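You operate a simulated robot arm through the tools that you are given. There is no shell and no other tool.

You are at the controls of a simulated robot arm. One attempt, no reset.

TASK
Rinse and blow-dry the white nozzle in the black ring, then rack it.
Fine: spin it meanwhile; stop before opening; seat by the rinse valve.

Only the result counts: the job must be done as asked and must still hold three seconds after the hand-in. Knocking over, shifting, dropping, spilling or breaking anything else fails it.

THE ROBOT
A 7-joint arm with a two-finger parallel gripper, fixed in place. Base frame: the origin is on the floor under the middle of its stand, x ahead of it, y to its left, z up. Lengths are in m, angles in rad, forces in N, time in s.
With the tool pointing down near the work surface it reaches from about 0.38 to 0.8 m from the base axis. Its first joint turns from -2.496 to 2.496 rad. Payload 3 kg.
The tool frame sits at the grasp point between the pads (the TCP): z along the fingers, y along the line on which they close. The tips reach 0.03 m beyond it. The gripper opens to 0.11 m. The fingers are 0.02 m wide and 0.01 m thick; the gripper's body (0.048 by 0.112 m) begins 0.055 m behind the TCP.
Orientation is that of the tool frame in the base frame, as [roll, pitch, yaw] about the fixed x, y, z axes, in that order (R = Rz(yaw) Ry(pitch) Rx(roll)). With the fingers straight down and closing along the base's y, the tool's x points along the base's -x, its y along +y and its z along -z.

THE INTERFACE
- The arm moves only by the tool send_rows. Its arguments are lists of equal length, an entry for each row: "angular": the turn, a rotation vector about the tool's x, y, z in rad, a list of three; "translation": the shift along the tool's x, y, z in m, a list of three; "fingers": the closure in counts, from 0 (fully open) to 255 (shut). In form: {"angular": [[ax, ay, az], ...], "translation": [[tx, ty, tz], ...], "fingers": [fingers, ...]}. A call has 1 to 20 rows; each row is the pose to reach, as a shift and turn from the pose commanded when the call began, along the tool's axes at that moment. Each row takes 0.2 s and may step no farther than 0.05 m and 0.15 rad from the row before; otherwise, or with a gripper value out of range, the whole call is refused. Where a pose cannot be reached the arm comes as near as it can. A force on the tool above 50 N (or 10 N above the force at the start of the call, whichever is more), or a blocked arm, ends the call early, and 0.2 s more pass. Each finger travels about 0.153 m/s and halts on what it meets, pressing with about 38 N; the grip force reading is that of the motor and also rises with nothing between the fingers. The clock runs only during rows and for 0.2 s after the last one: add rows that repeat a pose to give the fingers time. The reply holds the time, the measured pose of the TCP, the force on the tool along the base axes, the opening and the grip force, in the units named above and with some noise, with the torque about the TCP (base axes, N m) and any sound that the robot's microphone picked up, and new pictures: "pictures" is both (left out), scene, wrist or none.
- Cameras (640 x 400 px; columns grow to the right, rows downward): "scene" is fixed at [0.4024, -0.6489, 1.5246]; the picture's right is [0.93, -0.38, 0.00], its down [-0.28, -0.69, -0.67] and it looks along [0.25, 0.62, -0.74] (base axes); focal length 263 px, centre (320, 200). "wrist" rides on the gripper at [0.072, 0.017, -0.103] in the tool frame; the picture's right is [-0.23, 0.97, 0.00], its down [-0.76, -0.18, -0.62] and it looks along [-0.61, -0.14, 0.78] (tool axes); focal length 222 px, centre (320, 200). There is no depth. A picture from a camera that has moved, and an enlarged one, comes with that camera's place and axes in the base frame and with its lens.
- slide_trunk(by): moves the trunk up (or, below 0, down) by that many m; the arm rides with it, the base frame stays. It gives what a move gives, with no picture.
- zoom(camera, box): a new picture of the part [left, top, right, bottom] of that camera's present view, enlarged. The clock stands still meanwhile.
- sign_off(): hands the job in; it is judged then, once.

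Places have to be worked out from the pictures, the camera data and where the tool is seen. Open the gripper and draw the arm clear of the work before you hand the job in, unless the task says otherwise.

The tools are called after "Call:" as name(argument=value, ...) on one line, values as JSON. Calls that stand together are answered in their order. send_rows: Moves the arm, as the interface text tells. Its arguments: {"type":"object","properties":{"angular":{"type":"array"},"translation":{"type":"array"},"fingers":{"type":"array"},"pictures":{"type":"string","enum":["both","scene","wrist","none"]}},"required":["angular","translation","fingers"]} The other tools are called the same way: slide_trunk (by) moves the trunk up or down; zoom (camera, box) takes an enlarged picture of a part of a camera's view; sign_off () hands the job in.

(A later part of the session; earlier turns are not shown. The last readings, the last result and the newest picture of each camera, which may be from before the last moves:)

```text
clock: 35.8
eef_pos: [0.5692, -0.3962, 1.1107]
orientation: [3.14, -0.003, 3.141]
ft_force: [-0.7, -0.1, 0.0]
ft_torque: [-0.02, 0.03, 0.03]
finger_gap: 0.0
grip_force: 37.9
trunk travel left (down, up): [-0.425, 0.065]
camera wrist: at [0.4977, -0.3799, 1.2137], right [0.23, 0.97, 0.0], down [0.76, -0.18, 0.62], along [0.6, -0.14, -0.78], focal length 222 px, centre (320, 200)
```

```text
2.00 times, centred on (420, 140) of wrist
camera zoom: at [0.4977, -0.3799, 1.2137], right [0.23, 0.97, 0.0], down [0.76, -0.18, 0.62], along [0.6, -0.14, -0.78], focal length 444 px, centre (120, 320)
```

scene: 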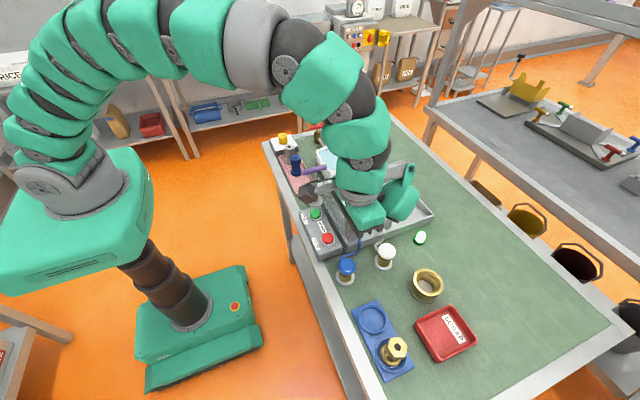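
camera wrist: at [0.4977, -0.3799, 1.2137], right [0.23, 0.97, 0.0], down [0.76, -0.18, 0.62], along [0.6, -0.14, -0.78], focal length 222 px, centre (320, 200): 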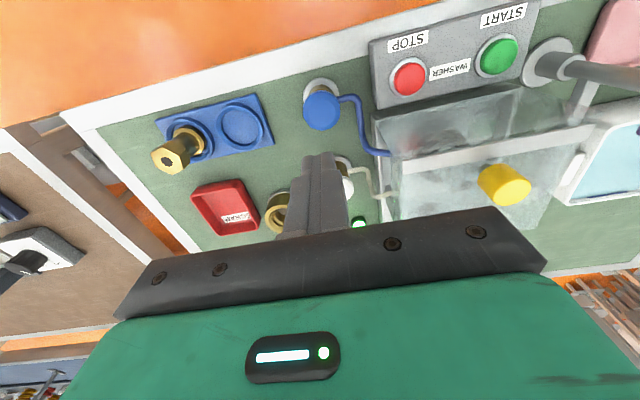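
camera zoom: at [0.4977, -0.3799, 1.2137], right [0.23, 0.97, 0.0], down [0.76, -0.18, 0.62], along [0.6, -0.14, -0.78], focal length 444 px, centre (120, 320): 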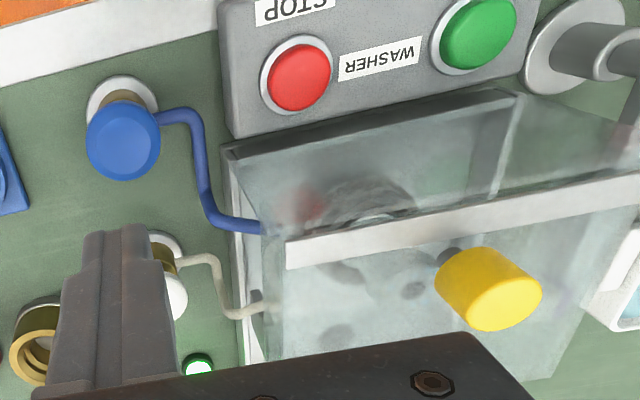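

The valve sprang back on its own (momentary). I lean the tool back 30° for the white valve, which also opens the scene camera's view of the chamber, and check it on the way.

Call:
send_rows(angular=[[0, -0.131, 0], [0, -0.262, 0], [0, -0.393, 0], [0, -0.5236, 0]], translation=[[0.005, -0.002, -0.005], [0.01, -0.004, -0.01], [0.015, -0.005, -0.015], [0.02, -0.005, -0.02]], fingers=[255, 255, 255, 255])

Call:
zoom(camera="scene", box=[320, 160, 440, 260])

Call:
zoom(camera="wrist", box=[220, 40, 540, 240])

```text
clock: 36.8
eef_pos: [0.5491, -0.4012, 1.1307]
orientation: [3.14, 0.525, 3.139]
ft_force: [0.5, -0.4, -0.8]
ft_torque: [0.01, 0.01, -0.02]
finger_gap: 0.0
grip_force: 37.8
trunk travel left (down, up): [-0.425, 0.065]
camera wrist: at [0.4353, -0.3843, 1.1825], right [0.2, 0.97, 0.11], down [0.35, -0.18, 0.92], along [0.92, -0.14, -0.37], focal length 222 px, centre (320, 200)
```

scene: 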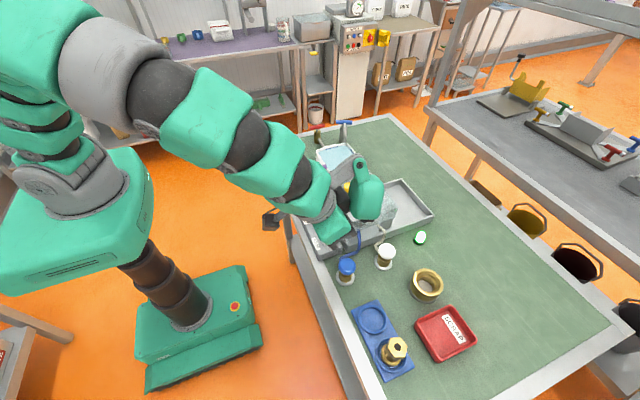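
wrist: 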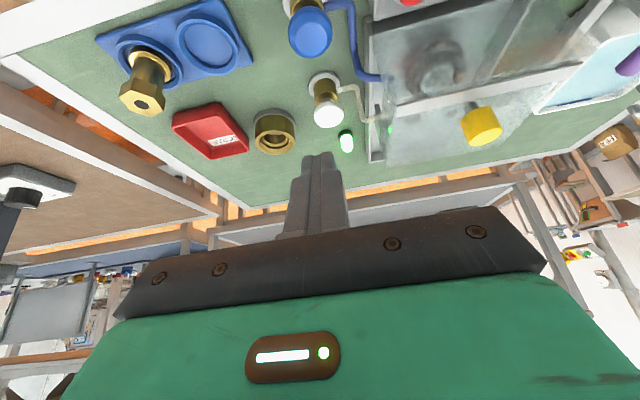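

```text
4.00 times, centred on (380, 210) of scene
camera zoom: at [0.4024, -0.6489, 1.5246], right [0.93, -0.38, 0.0], down [-0.28, -0.69, -0.67], along [0.25, 0.62, -0.74], focal length 1052 px, centre (80, 160)
```

zoom: 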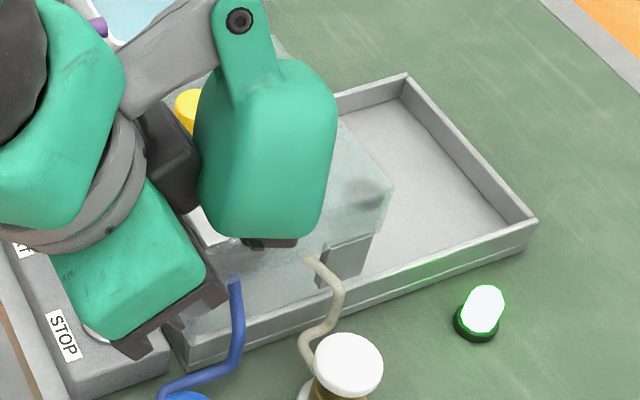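

```text
2.00 times, centred on (380, 140) of wrist
camera zoom: at [0.4353, -0.3843, 1.1825], right [0.2, 0.97, 0.11], down [0.35, -0.18, 0.92], along [0.92, -0.14, -0.37], focal length 444 px, centre (200, 320)
```

zoom: 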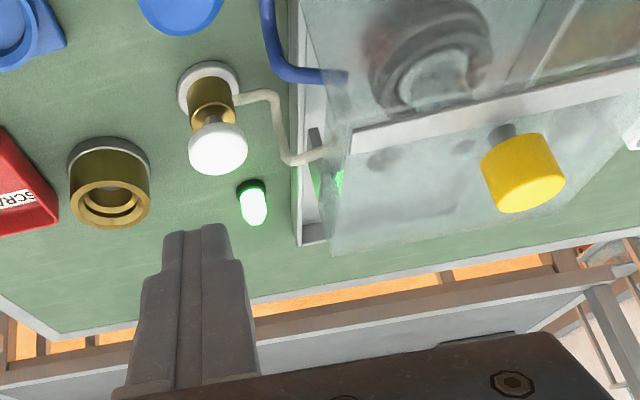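

I check the chamber interior in the wrist view for any still-running water.

Call:
zoom(camera="wrist", box=[350, 10, 530, 130])

```text
3.33 times, centred on (440, 70) of wrist
camera zoom: at [0.4353, -0.3843, 1.1825], right [0.2, 0.97, 0.11], down [0.35, -0.18, 0.92], along [0.92, -0.14, -0.37], focal length 740 px, centre (-80, 633)
```

zoom: 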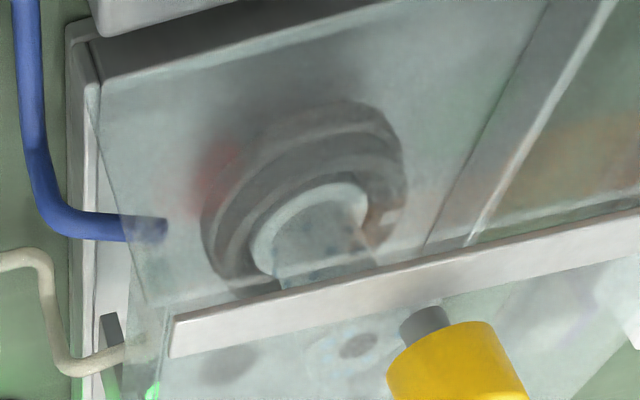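

The nozzle now shows wet droplets and no jet is running — the rinse worked. Next the white (air) valve at ≈(0.678, -0.397): I move to ~3 cm above it.

Call:
send_rows(angular=[[0, 0, 0], [0, 0, 0], [0, 0, 0], [0, 0, 0], [0, 0, 0]], translation=[[-0.0113, 0.001, 0.0296], [-0.0226, 0.001, 0.0592], [-0.0339, 0.002, 0.0889], [-0.0452, 0.002, 0.1185], [-0.0565, 0.002, 0.1481]], fingers=[255, 255, 255, 255, 255])

Call:
zoom(camera="wrist", box=[220, 20, 460, 220])

Call:
zoom(camera="scene", box=[320, 160, 440, 280])

```text
clock: 38.0
eef_pos: [0.6751, -0.3982, 1.0277]
orientation: [3.141, 0.521, 3.14]
ft_force: [-0.4, -0.8, 0.6]
ft_torque: [0.01, 0.03, -0.01]
finger_gap: 0.0
grip_force: 37.7
trunk travel left (down, up): [-0.425, 0.065]
camera wrist: at [0.561, -0.3813, 1.0811], right [0.2, 0.97, 0.11], down [0.35, -0.18, 0.92], along [0.92, -0.14, -0.38], focal length 222 px, centre (320, 200)
```

scene: 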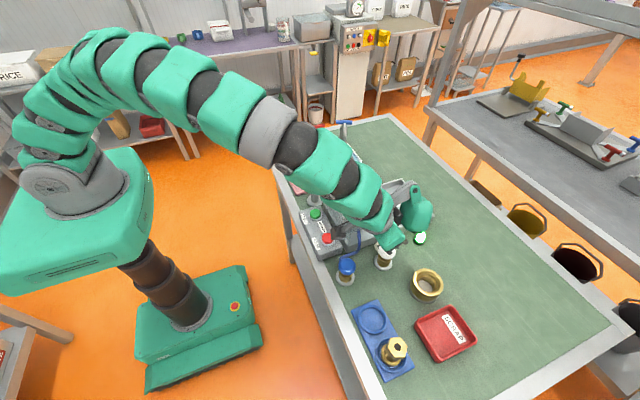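
wrist: 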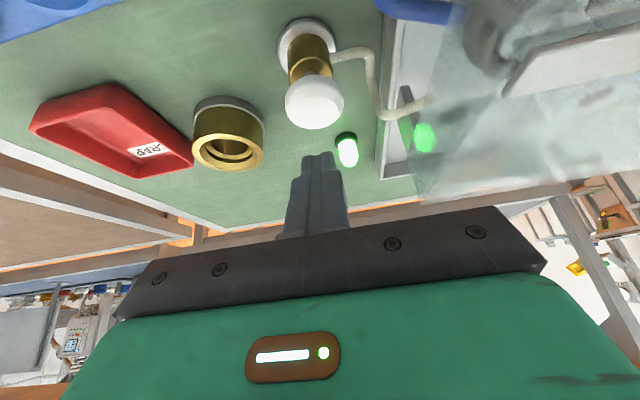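

```text
2.00 times, centred on (340, 120) of wrist
camera zoom: at [0.561, -0.3813, 1.0811], right [0.2, 0.97, 0.11], down [0.35, -0.18, 0.92], along [0.92, -0.14, -0.38], focal length 444 px, centre (280, 360)
```

zoom: 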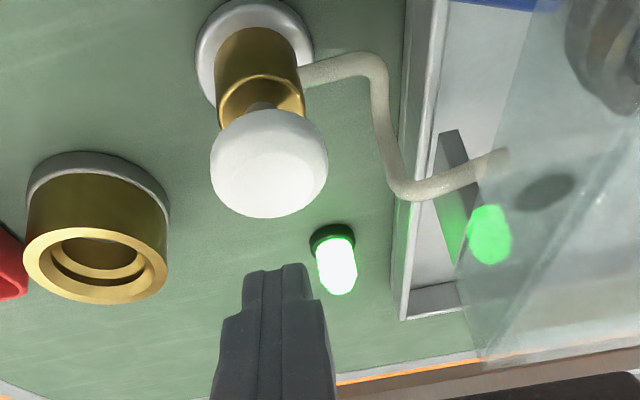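

```text
3.33 times, centred on (380, 220) of scene
camera zoom: at [0.4024, -0.6489, 1.5246], right [0.93, -0.38, 0.0], down [-0.28, -0.69, -0.67], along [0.25, 0.62, -0.74], focal length 876 px, centre (120, 133)
```

zoom: 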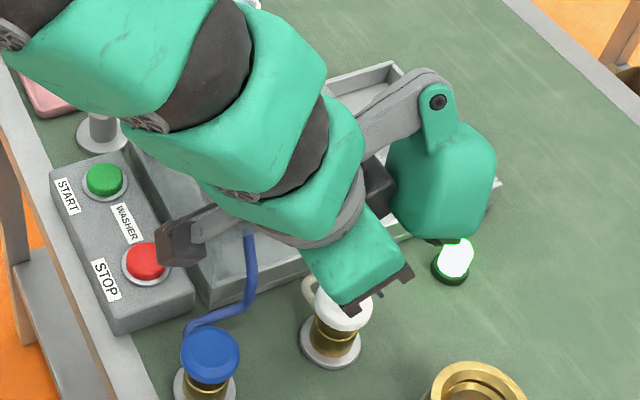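

Tip will land within the white cap. I descend to contact and press in 3–4 mm steps.

Call:
send_rows(angular=[[0, 0, 0], [0, 0, 0], [0, 0, 0], [0, 0, 0], [0, 0, 0]], translation=[[0.011, 0.002, 0.011], [0.0185, 0.002, 0.024], [0.0205, 0.002, 0.0274], [0.022, 0.002, 0.03], [0.0235, 0.002, 0.0326]], fingers=[255, 255, 255, 255, 255])

Call:
zoom(camera="wrist", box=[220, 20, 460, 220])

```text
clock: 39.2
eef_pos: [0.6687, -0.3975, 0.9907]
orientation: [3.141, 0.524, 3.141]
ft_force: [0.8, 0.6, 3.0]
ft_torque: [0.0, -0.04, 0.01]
finger_gap: 0.0
grip_force: 37.8
trunk travel left (down, up): [-0.425, 0.065]
camera wrist: at [0.556, -0.38, 1.0429], right [0.2, 0.97, 0.11], down [0.35, -0.18, 0.92], along [0.92, -0.14, -0.37], focal length 222 px, centre (320, 200)
```

scene: 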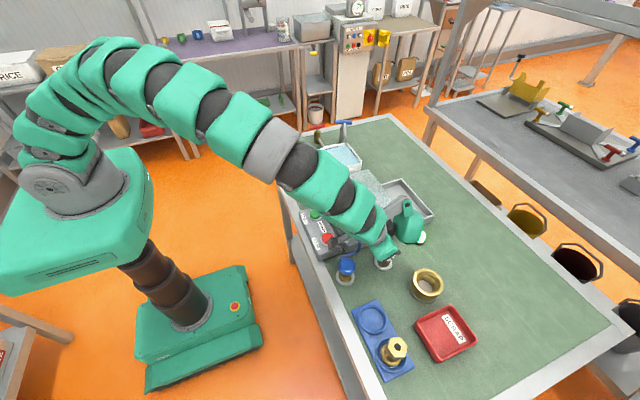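
wrist: 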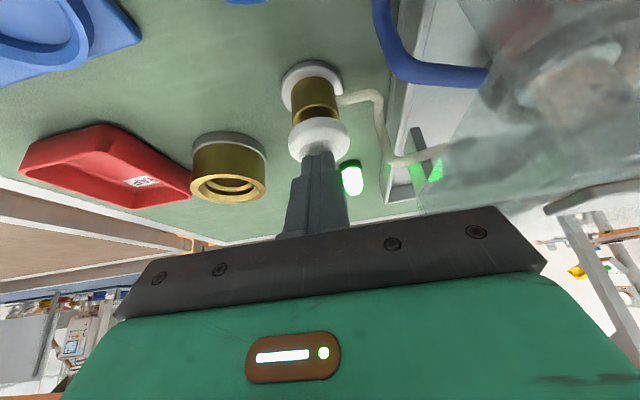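

```text
2.00 times, centred on (340, 120) of wrist
camera zoom: at [0.556, -0.38, 1.0429], right [0.2, 0.97, 0.11], down [0.35, -0.18, 0.92], along [0.92, -0.14, -0.37], focal length 444 px, centre (280, 360)
```

zoom: 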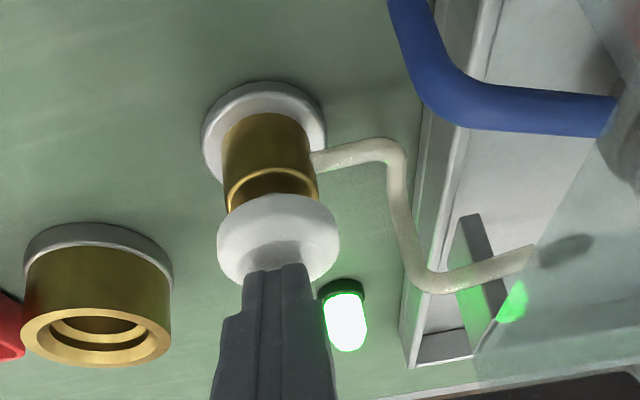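

Contact at ~3 N. I press through the click and hold with it nearly bottomed out for several seconds, watching the spray end.

Call:
send_rows(angular=[[0, 0, 0], [0, 0, 0], [0, 0, 0], [0, 0, 0], [0, 0, 0], [0, 0, 0], [0, 0, 0], [0, 0, 0]], translation=[[0.001, 0, 0.0017], [0.002, 0, 0.0035], [0.003, 0, 0.0052], [0.004, 0, 0.0069], [0.004, 0, 0.0069], [0.004, 0, 0.0069], [0.004, 0, 0.0069], [0.004, 0, 0.0069]], fingers=[255, 255, 255, 255, 255, 255, 255, 255])

Call:
zoom(camera="wrist", box=[400, 0, 640, 200])

Call:
zoom(camera="scene", box=[320, 160, 440, 280])

```text
clock: 41.0
eef_pos: [0.6701, -0.3962, 0.9817]
orientation: [-3.14, 0.522, 3.14]
ft_force: [4.8, -2.3, 13.7]
ft_torque: [-0.05, -0.24, 0.0]
finger_gap: 0.0
grip_force: 37.2
trunk travel left (down, up): [-0.425, 0.065]
heard: click
camera wrist: at [0.5558, -0.3802, 1.0359], right [0.2, 0.97, 0.11], down [0.35, -0.18, 0.92], along [0.92, -0.14, -0.37], focal length 222 px, centre (320, 200)
```

scene: 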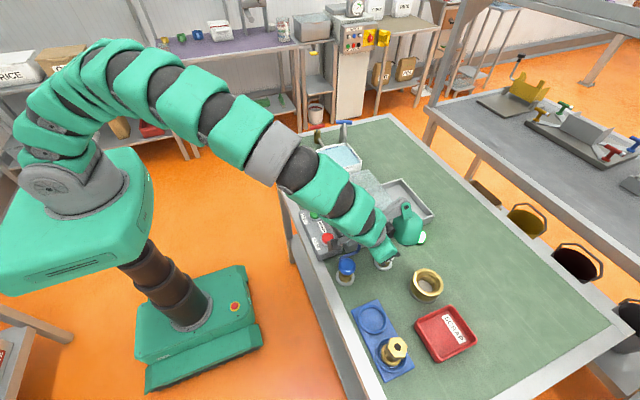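
wrist: 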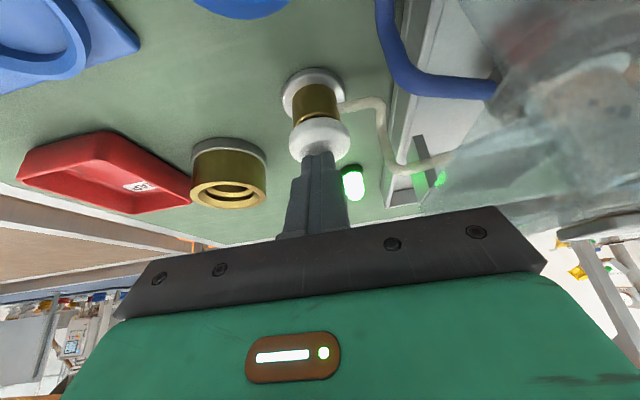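

```text
2.00 times, centred on (520, 100) of wrist
camera zoom: at [0.5558, -0.3802, 1.0359], right [0.2, 0.97, 0.11], down [0.35, -0.18, 0.92], along [0.92, -0.14, -0.37], focal length 444 px, centre (-80, 400)
```

zoom: 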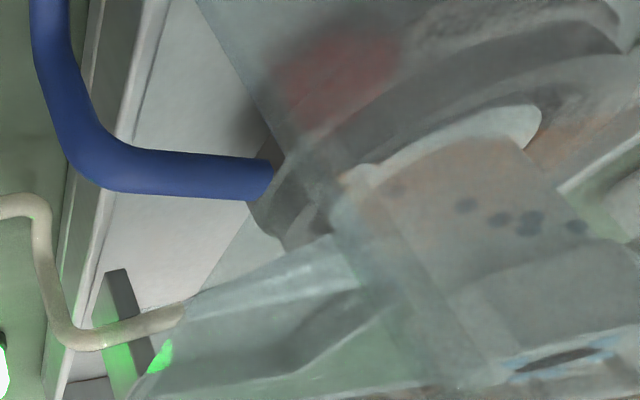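

```text
3.33 times, centred on (380, 220) of scene
camera zoom: at [0.4024, -0.6489, 1.5246], right [0.93, -0.38, 0.0], down [-0.28, -0.69, -0.67], along [0.25, 0.62, -0.74], focal length 876 px, centre (120, 133)
```

zoom: 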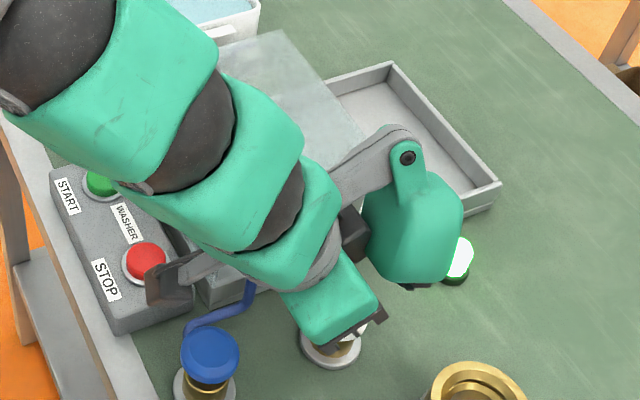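

A faint air jet streams from the white hose onto the wet nozzle (droplets visible). I keep holding and watch for the droplets to disappear.

Call:
send_rows(angular=[[0, 0, 0], [0, 0, 0], [0, 0, 0], [0, 0, 0], [0, 0, 0], [0, 0, 0], [0, 0, 0], [0, 0, 0], [0, 0, 0], [0, 0, 0], [0, 0, 0], [0, 0, 0], [0, 0, 0], [0, 0, 0], [0, 0, 0]], translation=[[0, 0, 0], [0, 0, 0], [0, 0, 0], [0, 0, 0], [0, 0, 0], [0, 0, 0], [0, 0, 0], [0, 0, 0], [0, 0, 0], [0, 0, 0], [0, 0, 0], [0, 0, 0], [0, 0, 0], [0, 0, 0], [0, 0, 0]], fingers=[255, 255, 255, 255, 255, 255, 255, 255, 255, 255, 255, 255, 255, 255, 255], pictures="wrist")

Call:
zoom(camera="wrist", box=[400, 0, 640, 200])

```text
clock: 44.2
eef_pos: [0.6698, -0.3978, 0.984]
orientation: [-3.141, 0.523, -3.141]
ft_force: [6.3, -2.3, 18.7]
ft_torque: [-0.1, -0.29, -0.02]
finger_gap: 0.0
grip_force: 37.6
trunk travel left (down, up): [-0.425, 0.065]
camera wrist: at [0.5555, -0.3802, 1.0357], right [0.2, 0.97, 0.11], down [0.35, -0.18, 0.92], along [0.92, -0.14, -0.37], focal length 222 px, centre (320, 200)
```

wrist: 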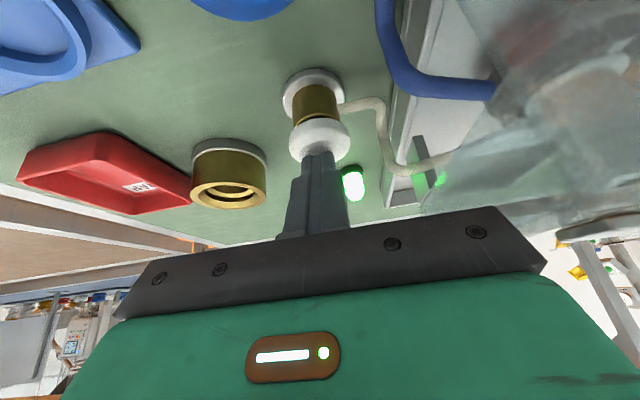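

```text
2.00 times, centred on (520, 100) of wrist
camera zoom: at [0.5555, -0.3802, 1.0357], right [0.2, 0.97, 0.11], down [0.35, -0.18, 0.92], along [0.92, -0.14, -0.37], focal length 444 px, centre (-80, 400)
```

zoom: 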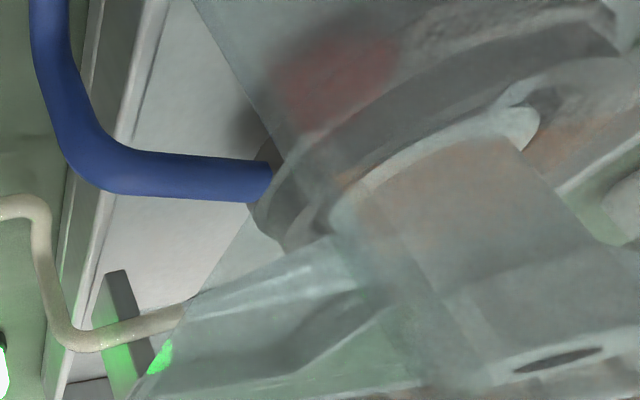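

Droplets are gone — dried. I release the valve, rise and look at the nozzle through the hood.

Call:
send_rows(angular=[[0, 0, 0], [0, 0, 0], [0, 0, 0], [0, 0, 0], [0, 0, 0], [0, 0, 0], [0, 0, 0], [0, 0, 0]], translation=[[0, 0, 0], [0, 0, 0], [0, 0, 0], [0, 0, 0], [-0.005, 0, -0.0087], [-0.02, 0, -0.0346], [-0.03, 0, -0.065], [-0.035, 0, -0.105]], fingers=[255, 255, 255, 255, 255, 255, 255, 255])

Call:
zoom(camera="wrist", box=[380, 0, 620, 180])

Call:
zoom(camera="scene", box=[320, 160, 440, 280])

```text
clock: 46.0
eef_pos: [0.6481, -0.3953, 1.0928]
orientation: [-3.141, 0.523, 3.139]
ft_force: [-0.3, -0.3, -0.1]
ft_torque: [0.02, 0.02, -0.01]
finger_gap: 0.0
grip_force: 37.4
trunk travel left (down, up): [-0.425, 0.065]
camera wrist: at [0.5344, -0.3782, 1.1456], right [0.2, 0.97, 0.11], down [0.35, -0.18, 0.92], along [0.92, -0.14, -0.38], focal length 222 px, centre (320, 200)
```

scene: 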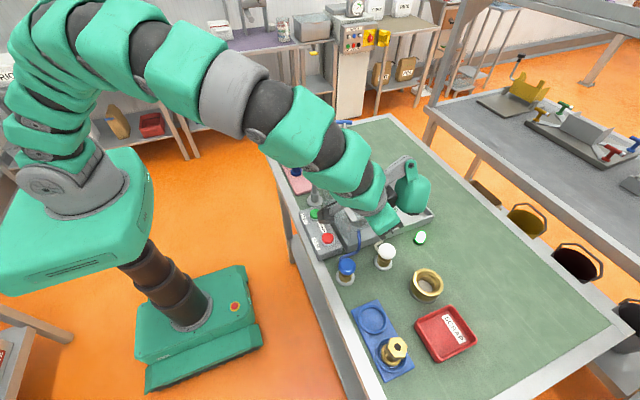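
wrist: 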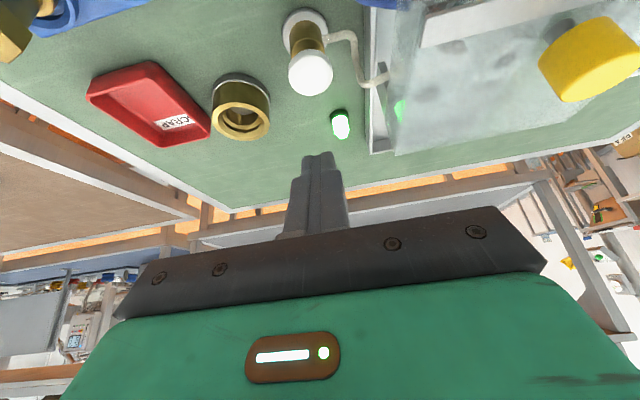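

```text
2.22 times, centred on (500, 90) of wrist
camera zoom: at [0.5344, -0.3782, 1.1456], right [0.2, 0.97, 0.11], down [0.35, -0.18, 0.92], along [0.92, -0.14, -0.38], focal length 494 px, centre (-80, 444)
```

zoom: 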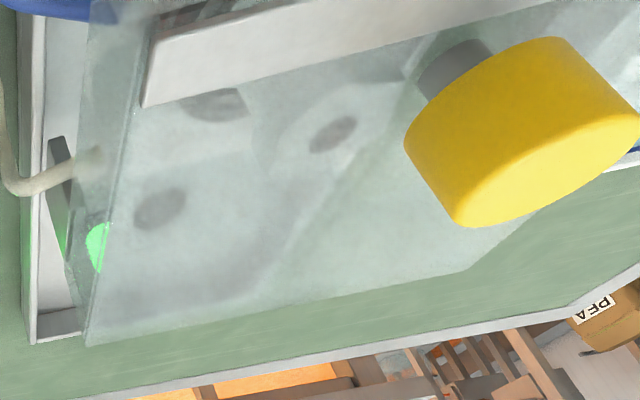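

```text
3.33 times, centred on (380, 220) of scene
camera zoom: at [0.4024, -0.6489, 1.5246], right [0.93, -0.38, 0.0], down [-0.28, -0.69, -0.67], along [0.25, 0.62, -0.74], focal length 876 px, centre (120, 133)
```

zoom: 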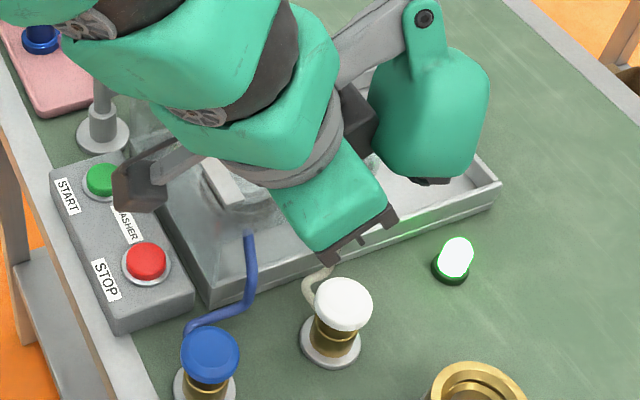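

Valve released. Before stopping I back away to the STOP approach pose (50° lean) and look at the nozzle through the front glass.

Call:
send_rows(angular=[[0, 0, 0], [0, -0.07, 0], [0, -0.14, 0], [0, -0.21, 0], [0, -0.28, 0], [0, -0.349, 0], [0, -0.349, 0]], translation=[[0.016, 0, -0.0323], [0.0388, 0.01, -0.0628], [0.0648, 0.03, -0.0778], [0.0763, 0.065, -0.0671], [0.0888, 0.0993, -0.0455], [0.1063, 0.0993, -0.0152], [0.1178, 0.0993, 0.0048]], fingers=[255, 255, 255, 255, 255, 255, 255])

Call:
zoom(camera="wrist", box=[240, 60, 480, 240])

Call:
zoom(camera="scene", box=[320, 160, 420, 240])

```text
clock: 47.6
eef_pos: [0.5462, -0.2958, 1.0276]
orientation: [-3.14, 0.874, -3.141]
ft_force: [0.1, -0.1, -0.6]
ft_torque: [0.0, -0.01, -0.02]
finger_gap: 0.0001
grip_force: 37.5
trunk travel left (down, up): [-0.425, 0.065]
camera wrist: at [0.4211, -0.2798, 1.0385], right [0.15, 0.97, 0.17], down [0.01, -0.18, 0.98], along [0.99, -0.14, -0.04], focal length 222 px, centre (320, 200)
```

scene: 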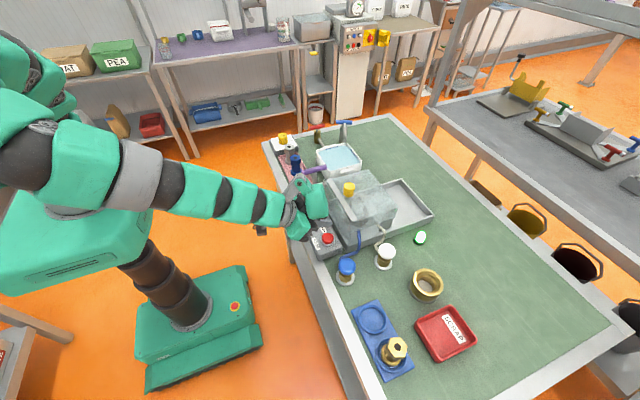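
wrist: 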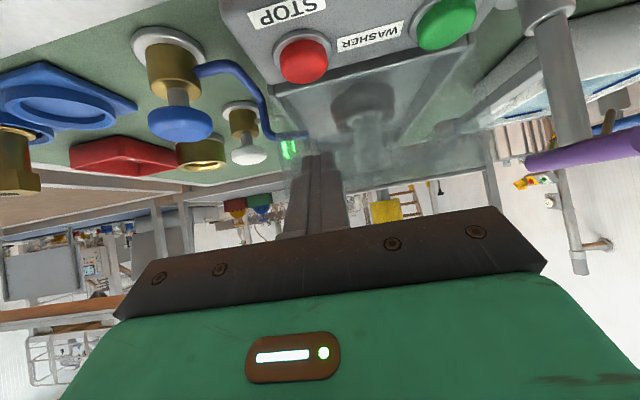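

```text
2.22 times, centred on (360, 150) of wrist
camera zoom: at [0.4211, -0.2798, 1.0385], right [0.15, 0.97, 0.17], down [0.01, -0.18, 0.98], along [0.99, -0.14, -0.04], focal length 494 px, centre (231, 311)
```

zoom: 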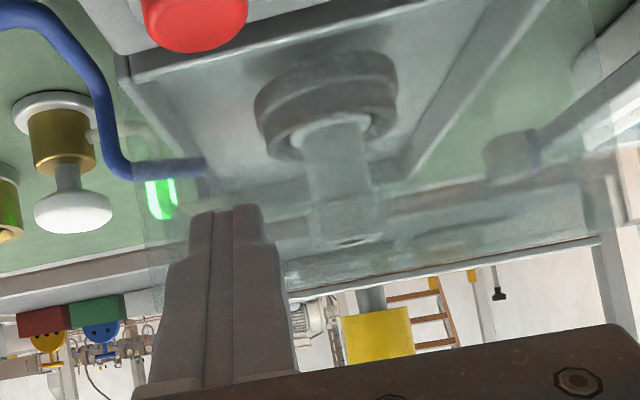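

```text
5.00 times, centred on (370, 200) of scene
camera zoom: at [0.4024, -0.6489, 1.5246], right [0.93, -0.38, 0.0], down [-0.28, -0.69, -0.67], along [0.25, 0.62, -0.74], focal length 1315 px, centre (70, 200)
```

zoom: 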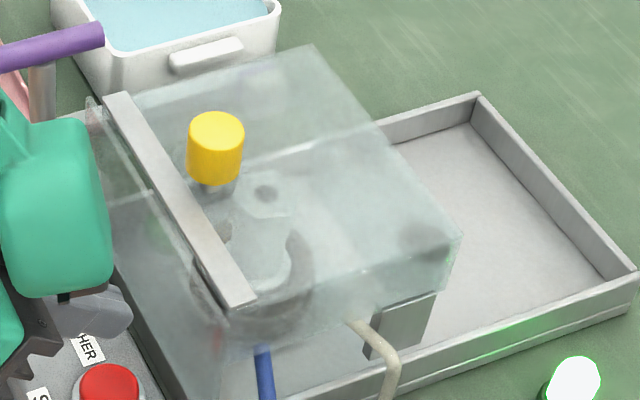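

Nozzle looks clean and dry (no beige, no droplets). Now I press STOP in small steps.

Call:
send_rows(angular=[[0, 0, 0], [0, 0, 0], [0, 0, 0], [0, 0, 0], [0, 0, 0], [0, 0, 0]], translation=[[0.0156, 0, 0.0156], [0.0318, 0, 0.0306], [0.0364, 0, 0.0345], [0.0394, 0, 0.037], [0.0418, 0, 0.039], [0.0441, 0, 0.0409]], fingers=[255, 255, 255, 255, 255, 255])

Call:
zoom(camera="scene", box=[300, 160, 440, 260])

```text
clock: 49.0
eef_pos: [0.5498, -0.2972, 0.9682]
orientation: [-3.138, 0.872, -3.141]
ft_force: [3.5, 0.6, 11.4]
ft_torque: [0.01, -0.3, 0.0]
finger_gap: 0.0
grip_force: 37.7
trunk travel left (down, up): [-0.425, 0.065]
heard: click
camera wrist: at [0.425, -0.2806, 0.9778], right [0.15, 0.97, 0.17], down [0.01, -0.18, 0.98], along [0.99, -0.14, -0.04], focal length 222 px, centre (320, 200)
```

scene: 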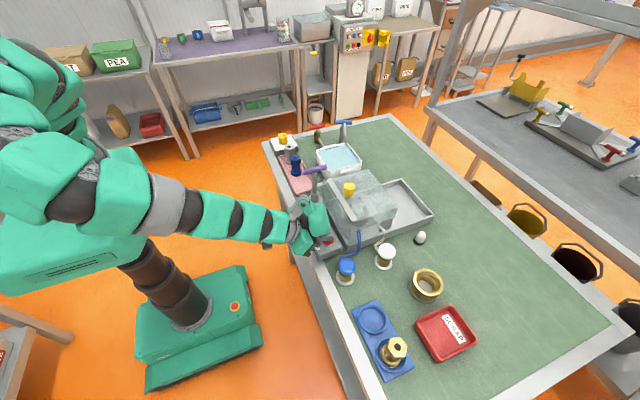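
wrist: 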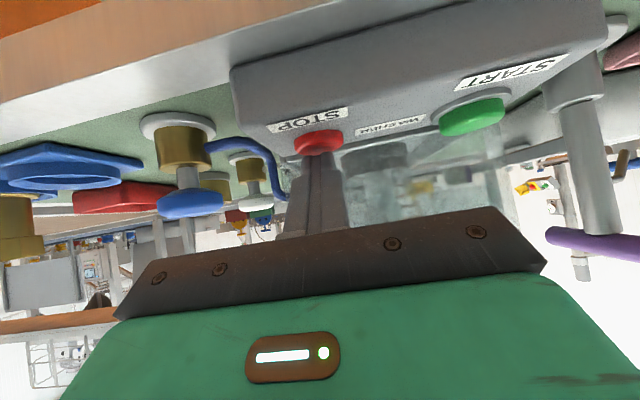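

```text
4.00 times, centred on (370, 210) of scene
camera zoom: at [0.4024, -0.6489, 1.5246], right [0.93, -0.38, 0.0], down [-0.28, -0.69, -0.67], along [0.25, 0.62, -0.74], focal length 1052 px, centre (120, 160)
```

zoom: 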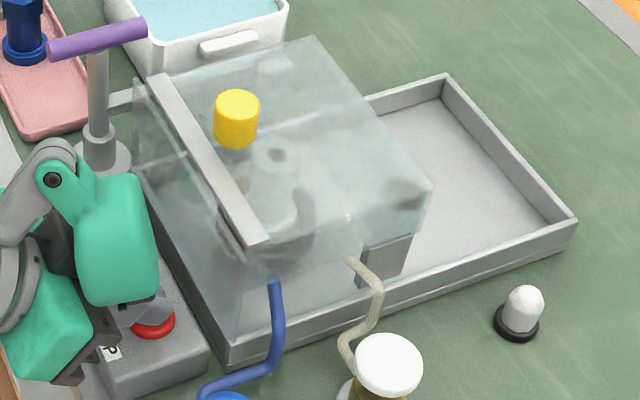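

STOP clicked and the lamp went dark: the spindle is stopped. I rise, lean back to 30° with fingers open, and go to a pre-grasp above the yellow knob.

Call:
send_rows(angular=[[0, 0, 0], [0, 0, 0], [0, 0, 0], [0, 0.12, 0], [0, 0.24, 0], [0, 0.349, 0], [0, 0.349, 0]], translation=[[-0.0306, 0, -0.0257], [-0.0613, 0, -0.0514], [-0.0919, 0, -0.0772], [-0.1213, 0.012, -0.0888], [-0.1457, 0.03, -0.0831], [-0.1545, 0.0477, -0.0696], [-0.1545, 0.0477, -0.0696]], fingers=[255, 255, 200, 100, 0, 0, 0])

Call:
zoom(camera="wrist", box=[220, 20, 460, 220])

Call:
zoom(camera="scene", box=[300, 150, 440, 260])

```text
clock: 50.6
eef_pos: [0.5951, -0.2502, 1.1285]
orientation: [3.141, 0.522, 3.142]
ft_force: [-0.3, -0.2, -0.2]
ft_torque: [0.03, 0.0, -0.03]
finger_gap: 0.1101
grip_force: 0.1
trunk travel left (down, up): [-0.425, 0.065]
camera wrist: at [0.4805, -0.2332, 1.1815], right [0.2, 0.97, 0.11], down [0.35, -0.18, 0.92], along [0.92, -0.14, -0.38], focal length 222 px, centre (320, 200)
```

scene: 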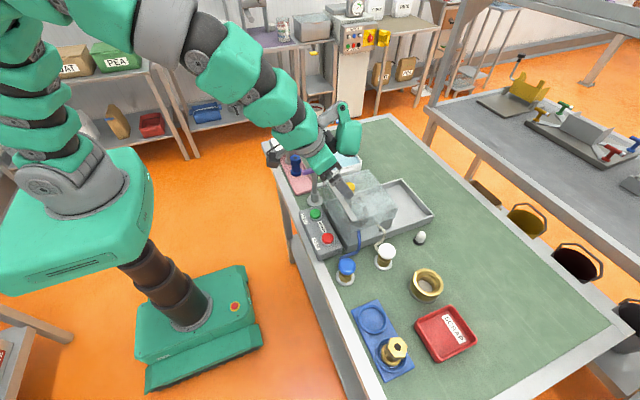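
wrist: 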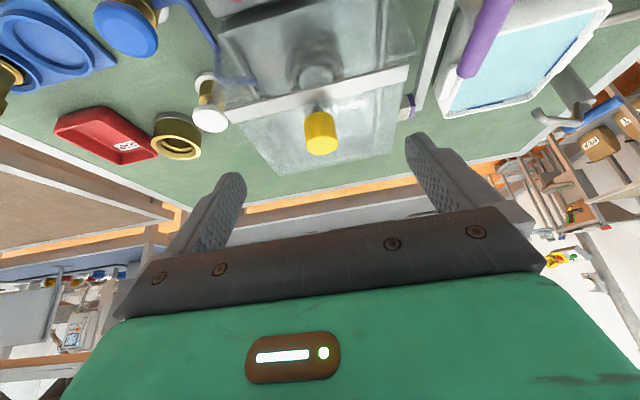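

```text
2.00 times, centred on (340, 120) of wrist
camera zoom: at [0.4805, -0.2332, 1.1815], right [0.2, 0.97, 0.11], down [0.35, -0.18, 0.92], along [0.92, -0.14, -0.38], focal length 444 px, centre (280, 360)
```

zoom: 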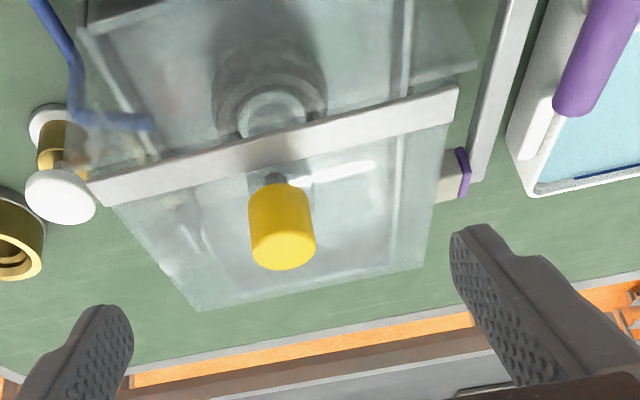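

```text
3.64 times, centred on (370, 205) of scene
camera zoom: at [0.4024, -0.6489, 1.5246], right [0.93, -0.38, 0.0], down [-0.28, -0.69, -0.67], along [0.25, 0.62, -0.74], focal length 956 px, centre (138, 182)
```

zoom: 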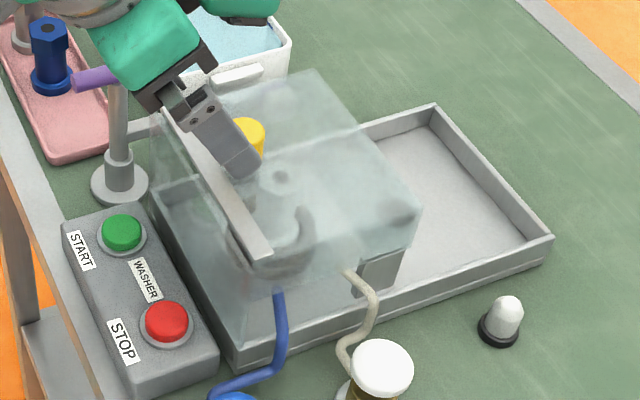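

Centred over the knob; I advance along the tool axis to straddle it, then close.

Call:
send_rows(angular=[[0, 0, 0], [0, 0, 0], [0, 0, 0], [0, 0, 0], [0, 0, 0], [0, 0, 0]], translation=[[-0.0007, 0.001, 0.0227], [-0.0014, 0.0015, 0.0455], [-0.0021, 0.0015, 0.0682], [-0.0021, 0.0015, 0.0682], [-0.0021, 0.0015, 0.0682], [-0.0021, 0.0015, 0.0682]], fingers=[0, 0, 0, 120, 255, 255])

```text
clock: 52.0
eef_pos: [0.6319, -0.2503, 1.0729]
orientation: [3.141, 0.524, 3.14]
ft_force: [0.7, -13.1, 1.1]
ft_torque: [0.11, -0.38, -0.22]
finger_gap: 0.0275
grip_force: 45.3
trunk travel left (down, up): [-0.425, 0.065]
camera wrist: at [0.5178, -0.2332, 1.1256], right [0.2, 0.97, 0.11], down [0.35, -0.18, 0.92], along [0.92, -0.14, -0.37], focal length 222 px, centre (320, 200)
```

scene: 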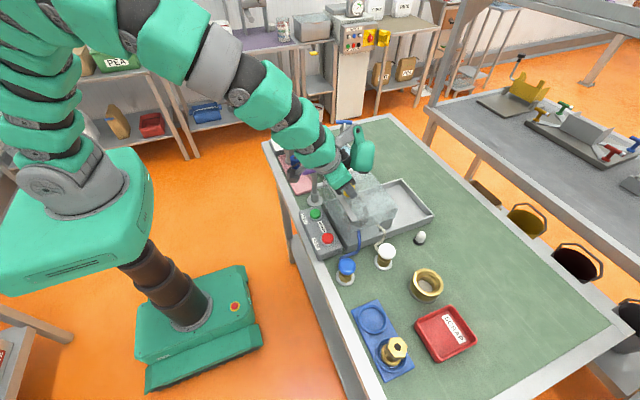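
wrist: 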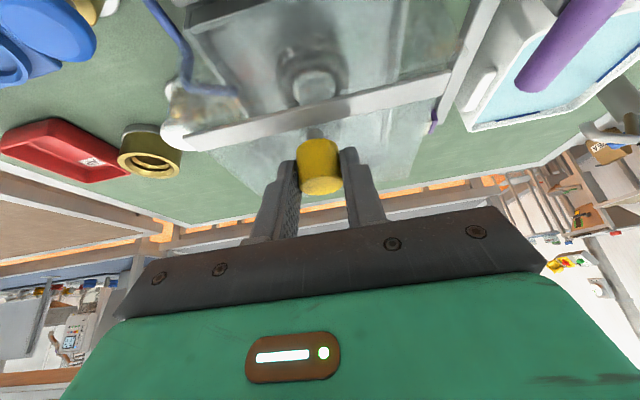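

Knob gripped (gap 0.0275). I slide the hood open toward +x by ~0.13, relieving the small y load.

Call:
send_rows(angular=[[0, 0, 0], [0, 0, 0], [0, 0, 0], [0, 0, 0], [0, 0, 0], [0, 0, 0], [0, 0, 0], [0, 0, 0], [0, 0, 0], [0, 0, 0], [0, 0, 0], [0, 0, 0]], translation=[[-0.0069, -0.001, 0.004], [-0.0165, -0.001, 0.0095], [-0.026, -0.001, 0.015], [-0.0364, -0.001, 0.021], [-0.0468, -0.001, 0.027], [-0.0572, -0.001, 0.033], [-0.0676, -0.001, 0.039], [-0.078, -0.001, 0.045], [-0.0883, -0.001, 0.051], [-0.0987, -0.001, 0.057], [-0.1082, -0.001, 0.0625], [-0.1126, -0.001, 0.065]], fingers=[255, 255, 255, 255, 255, 255, 255, 255, 255, 255, 255, 255])

Call:
zoom(camera="scene", box=[320, 150, 450, 250])

```text
clock: 54.6
eef_pos: [0.7615, -0.2502, 1.0732]
orientation: [3.139, 0.524, 3.141]
ft_force: [1.1, -7.2, 4.1]
ft_torque: [-0.9, -0.52, -0.04]
finger_gap: 0.0275
grip_force: 44.9
trunk travel left (down, up): [-0.425, 0.065]
camera wrist: at [0.6469, -0.2334, 1.1256], right [0.2, 0.97, 0.11], down [0.35, -0.18, 0.92], along [0.92, -0.14, -0.37], focal length 222 px, centre (320, 200)
```

scene: 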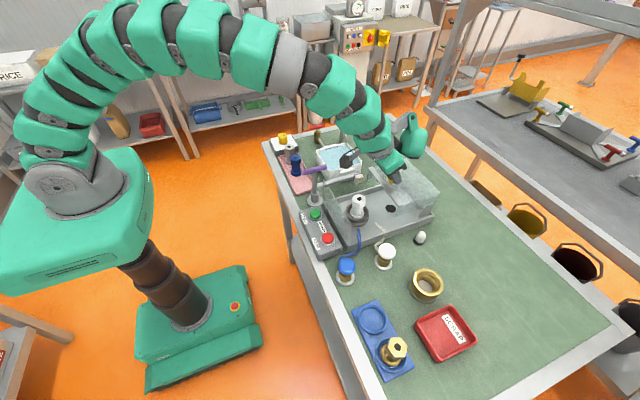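
wrist: 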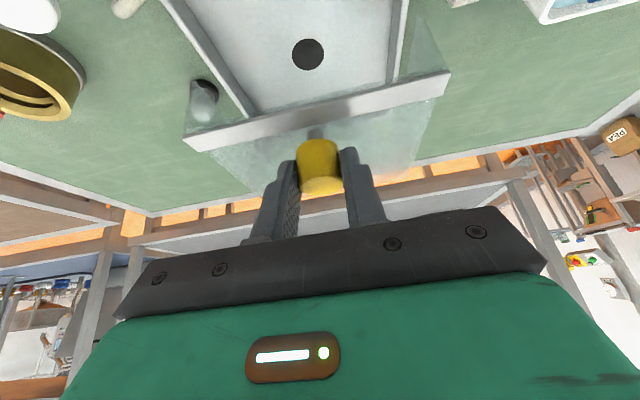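

```text
4.00 times, centred on (385, 200) of scene
camera zoom: at [0.4024, -0.6489, 1.5246], right [0.93, -0.38, 0.0], down [-0.28, -0.69, -0.67], along [0.25, 0.62, -0.74], focal length 1052 px, centre (60, 200)
```

zoom: 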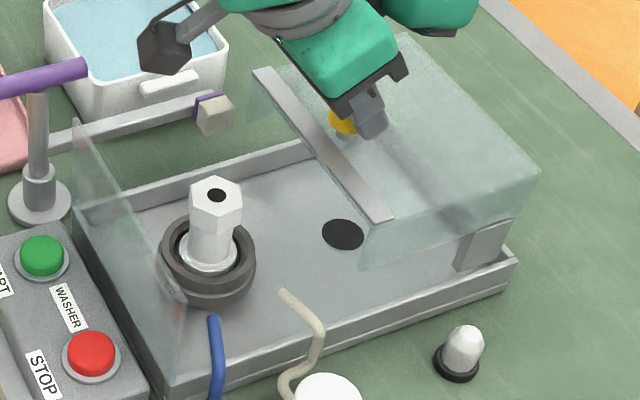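

Hood is open and the nozzle is plain white — clean and dry, spindle stationary. I release the knob and back off along the tool axis.

Call:
send_rows(angular=[[0, 0, 0], [0, 0, 0], [0, 0, 0], [0, 0, 0], [0, 0, 0], [0, 0, 0]], translation=[[0, -0.001, 0.0], [0, -0.001, 0.0], [0, -0.001, 0.0], [0, -0.001, -0.03], [0, -0.001, -0.07], [0, -0.001, -0.115]], fingers=[150, 0, 0, 0, 0, 0])

Call:
zoom(camera="scene", box=[330, 160, 450, 250])

Call:
zoom(camera="scene", box=[340, 185, 380, 235])

```text
clock: 56.0
eef_pos: [0.7058, -0.2514, 1.1713]
orientation: [-3.142, 0.523, -3.141]
ft_force: [0.3, -0.4, -0.7]
ft_torque: [0.03, 0.0, 0.01]
finger_gap: 0.11
grip_force: 0.1
trunk travel left (down, up): [-0.425, 0.065]
camera wrist: at [0.5911, -0.2351, 1.2257], right [0.2, 0.97, 0.11], down [0.35, -0.18, 0.92], along [0.92, -0.14, -0.37], focal length 222 px, centre (320, 200)
```

scene: 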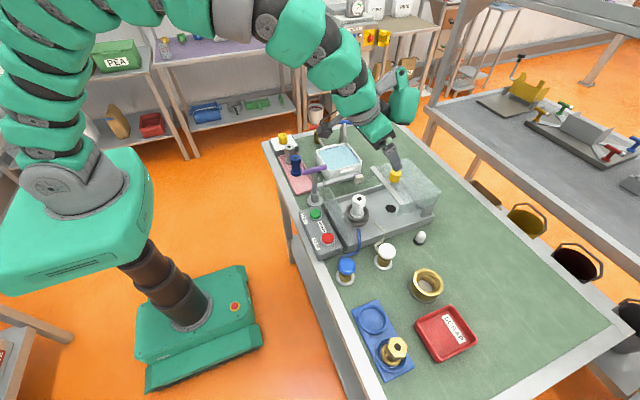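
wrist: 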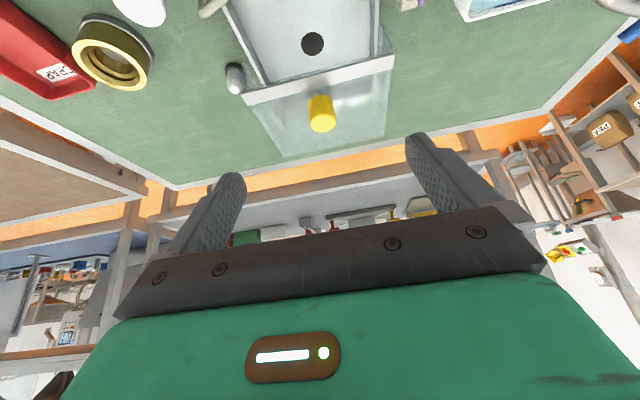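

```text
4.44 times, centred on (390, 205) of scene
camera zoom: at [0.4024, -0.6489, 1.5246], right [0.93, -0.38, 0.0], down [-0.28, -0.69, -0.67], along [0.25, 0.62, -0.74], focal length 1168 px, centre (9, 178)
```

zoom: 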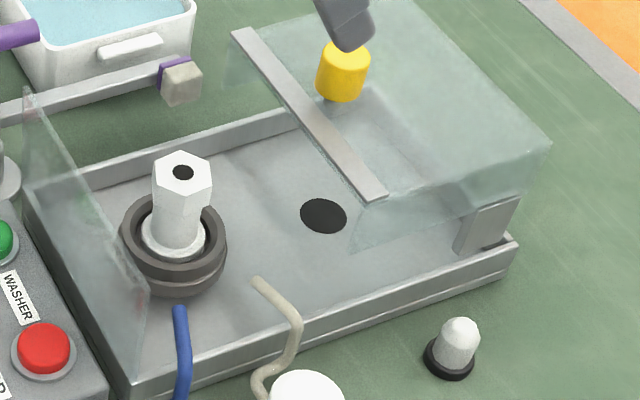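

```text
8.00 times, centred on (360, 210) of scene
camera zoom: at [0.4024, -0.6489, 1.5246], right [0.93, -0.38, 0.0], down [-0.28, -0.69, -0.67], along [0.25, 0.62, -0.74], focal length 2103 px, centre (0, 120)
```

zoom: 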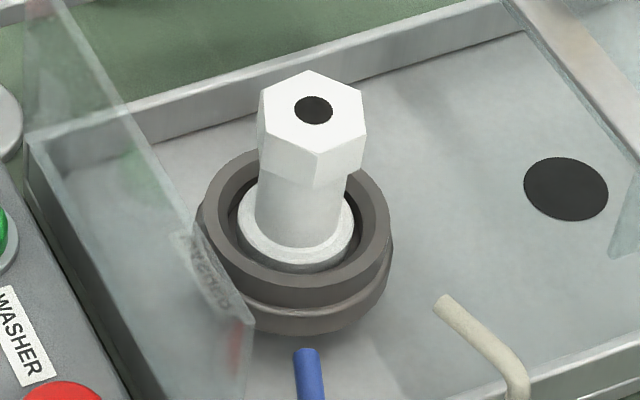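

The hex flats (measured from the picture) face ~35°/95°/155°, so I'll grip at yaw −55° from my default, which also keeps the side paddle away from hood and knob. First I level the tool above the nozzle.

Call:
send_rows(angular=[[0, 0.131, 0], [0, 0.262, 0], [0, 0.393, 0], [0, 0.5236, 0]], translation=[[0.006, 0, -0.004], [0.012, 0, -0.007], [0.018, 0, -0.011], [0.0245, 0, -0.014]], fingers=[0, 50, 90, 110], pictures="none")

Call:
send_rows(angular=[[0, 0, 0.137], [0, 0, 0.274], [0, 0, 0.411], [0, 0, 0.549], [0, 0, 0.686], [0, 0, 0.823], [0, 0, 0.96]], translation=[[0, 0, 0], [0, 0, 0], [0, 0, 0], [0, 0, 0], [0, 0, 0], [0, 0, 0], [0, 0, 0]], fingers=[110, 110, 110, 110, 110, 110, 110])

Call:
zoom(camera="wrist", box=[200, 60, 440, 240])

Call:
zoom(camera="scene", box=[320, 140, 440, 240])

```text
clock: 57.0
eef_pos: [0.6768, -0.2513, 1.1709]
orientation: [-3.141, -0.005, 3.142]
ft_force: [0.6, 0.2, 0.5]
ft_torque: [-0.03, 0.0, 0.02]
finger_gap: 0.0625
grip_force: 0.0
trunk travel left (down, up): [-0.425, 0.065]
```

```text
clock: 58.6
eef_pos: [0.6761, -0.2511, 1.173]
orientation: [3.141, 0.001, 2.18]
ft_force: [-0.8, -0.3, 0.0]
ft_torque: [0.02, 0.04, 0.02]
finger_gap: 0.0625
grip_force: 0.0
trunk travel left (down, up): [-0.425, 0.065]
camera wrist: at [0.6492, -0.1821, 1.2749], right [0.93, 0.37, 0.0], down [0.29, -0.73, 0.62], along [0.23, -0.58, -0.78], focal length 222 px, centre (320, 200)
```

scene: 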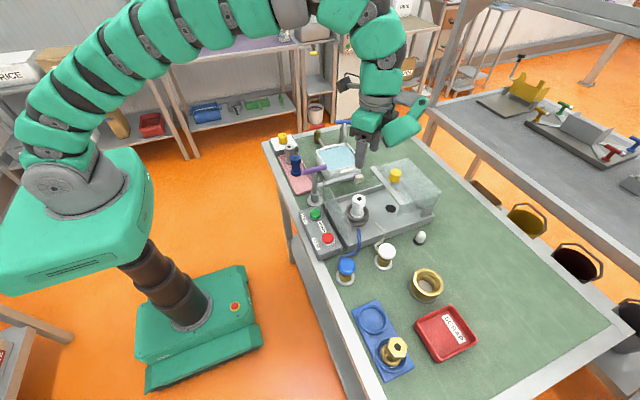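
wrist: 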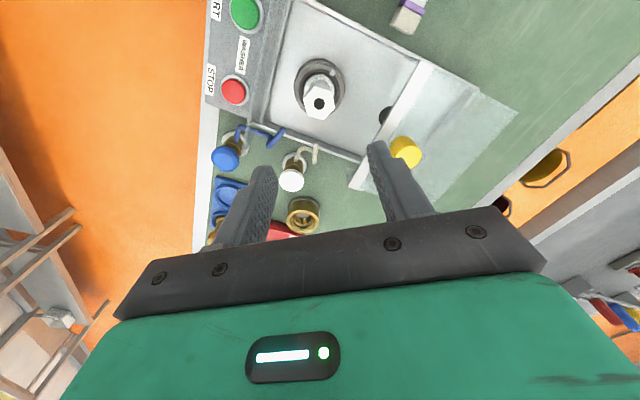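

```text
2.22 times, centred on (320, 150) of wrist
camera zoom: at [0.6492, -0.1821, 1.2749], right [0.93, 0.37, 0.0], down [0.29, -0.73, 0.62], along [0.23, -0.58, -0.78], focal length 494 px, centre (320, 311)
```

zoom: 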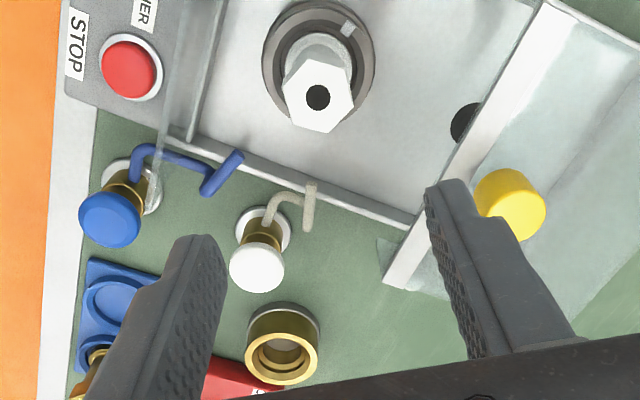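

```text
4.00 times, centred on (380, 190) of scene
camera zoom: at [0.4024, -0.6489, 1.5246], right [0.93, -0.38, 0.0], down [-0.28, -0.69, -0.67], along [0.25, 0.62, -0.74], focal length 1052 px, centre (80, 240)
```

zoom: 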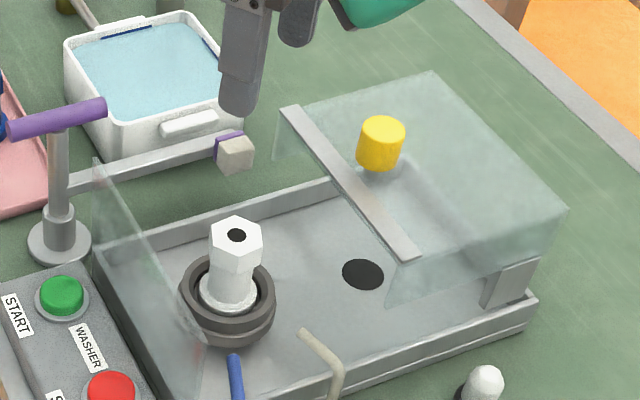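

Nozzle centre confirmed ≈(0.676, -0.252, top 1.005) and the TCP is right above it. I zoom on the hex to check alignment with the closing line.

Call:
zoom(camera="wrist", box=[280, 50, 360, 130])

```text
5.00 times, centred on (320, 90) of wrist
camera zoom: at [0.6492, -0.1821, 1.2749], right [0.93, 0.37, 0.0], down [0.29, -0.73, 0.62], along [0.23, -0.58, -0.78], focal length 1111 px, centre (320, 750)
```

zoom: 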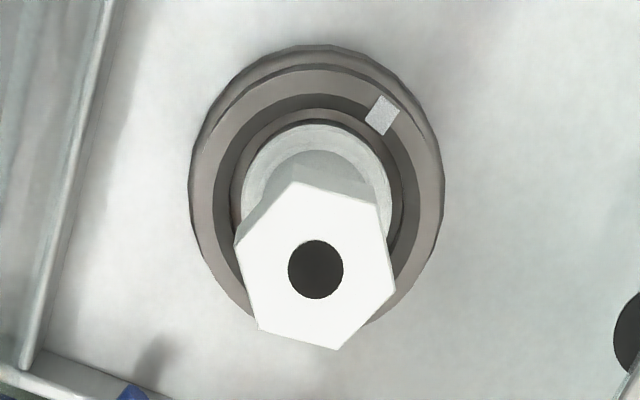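

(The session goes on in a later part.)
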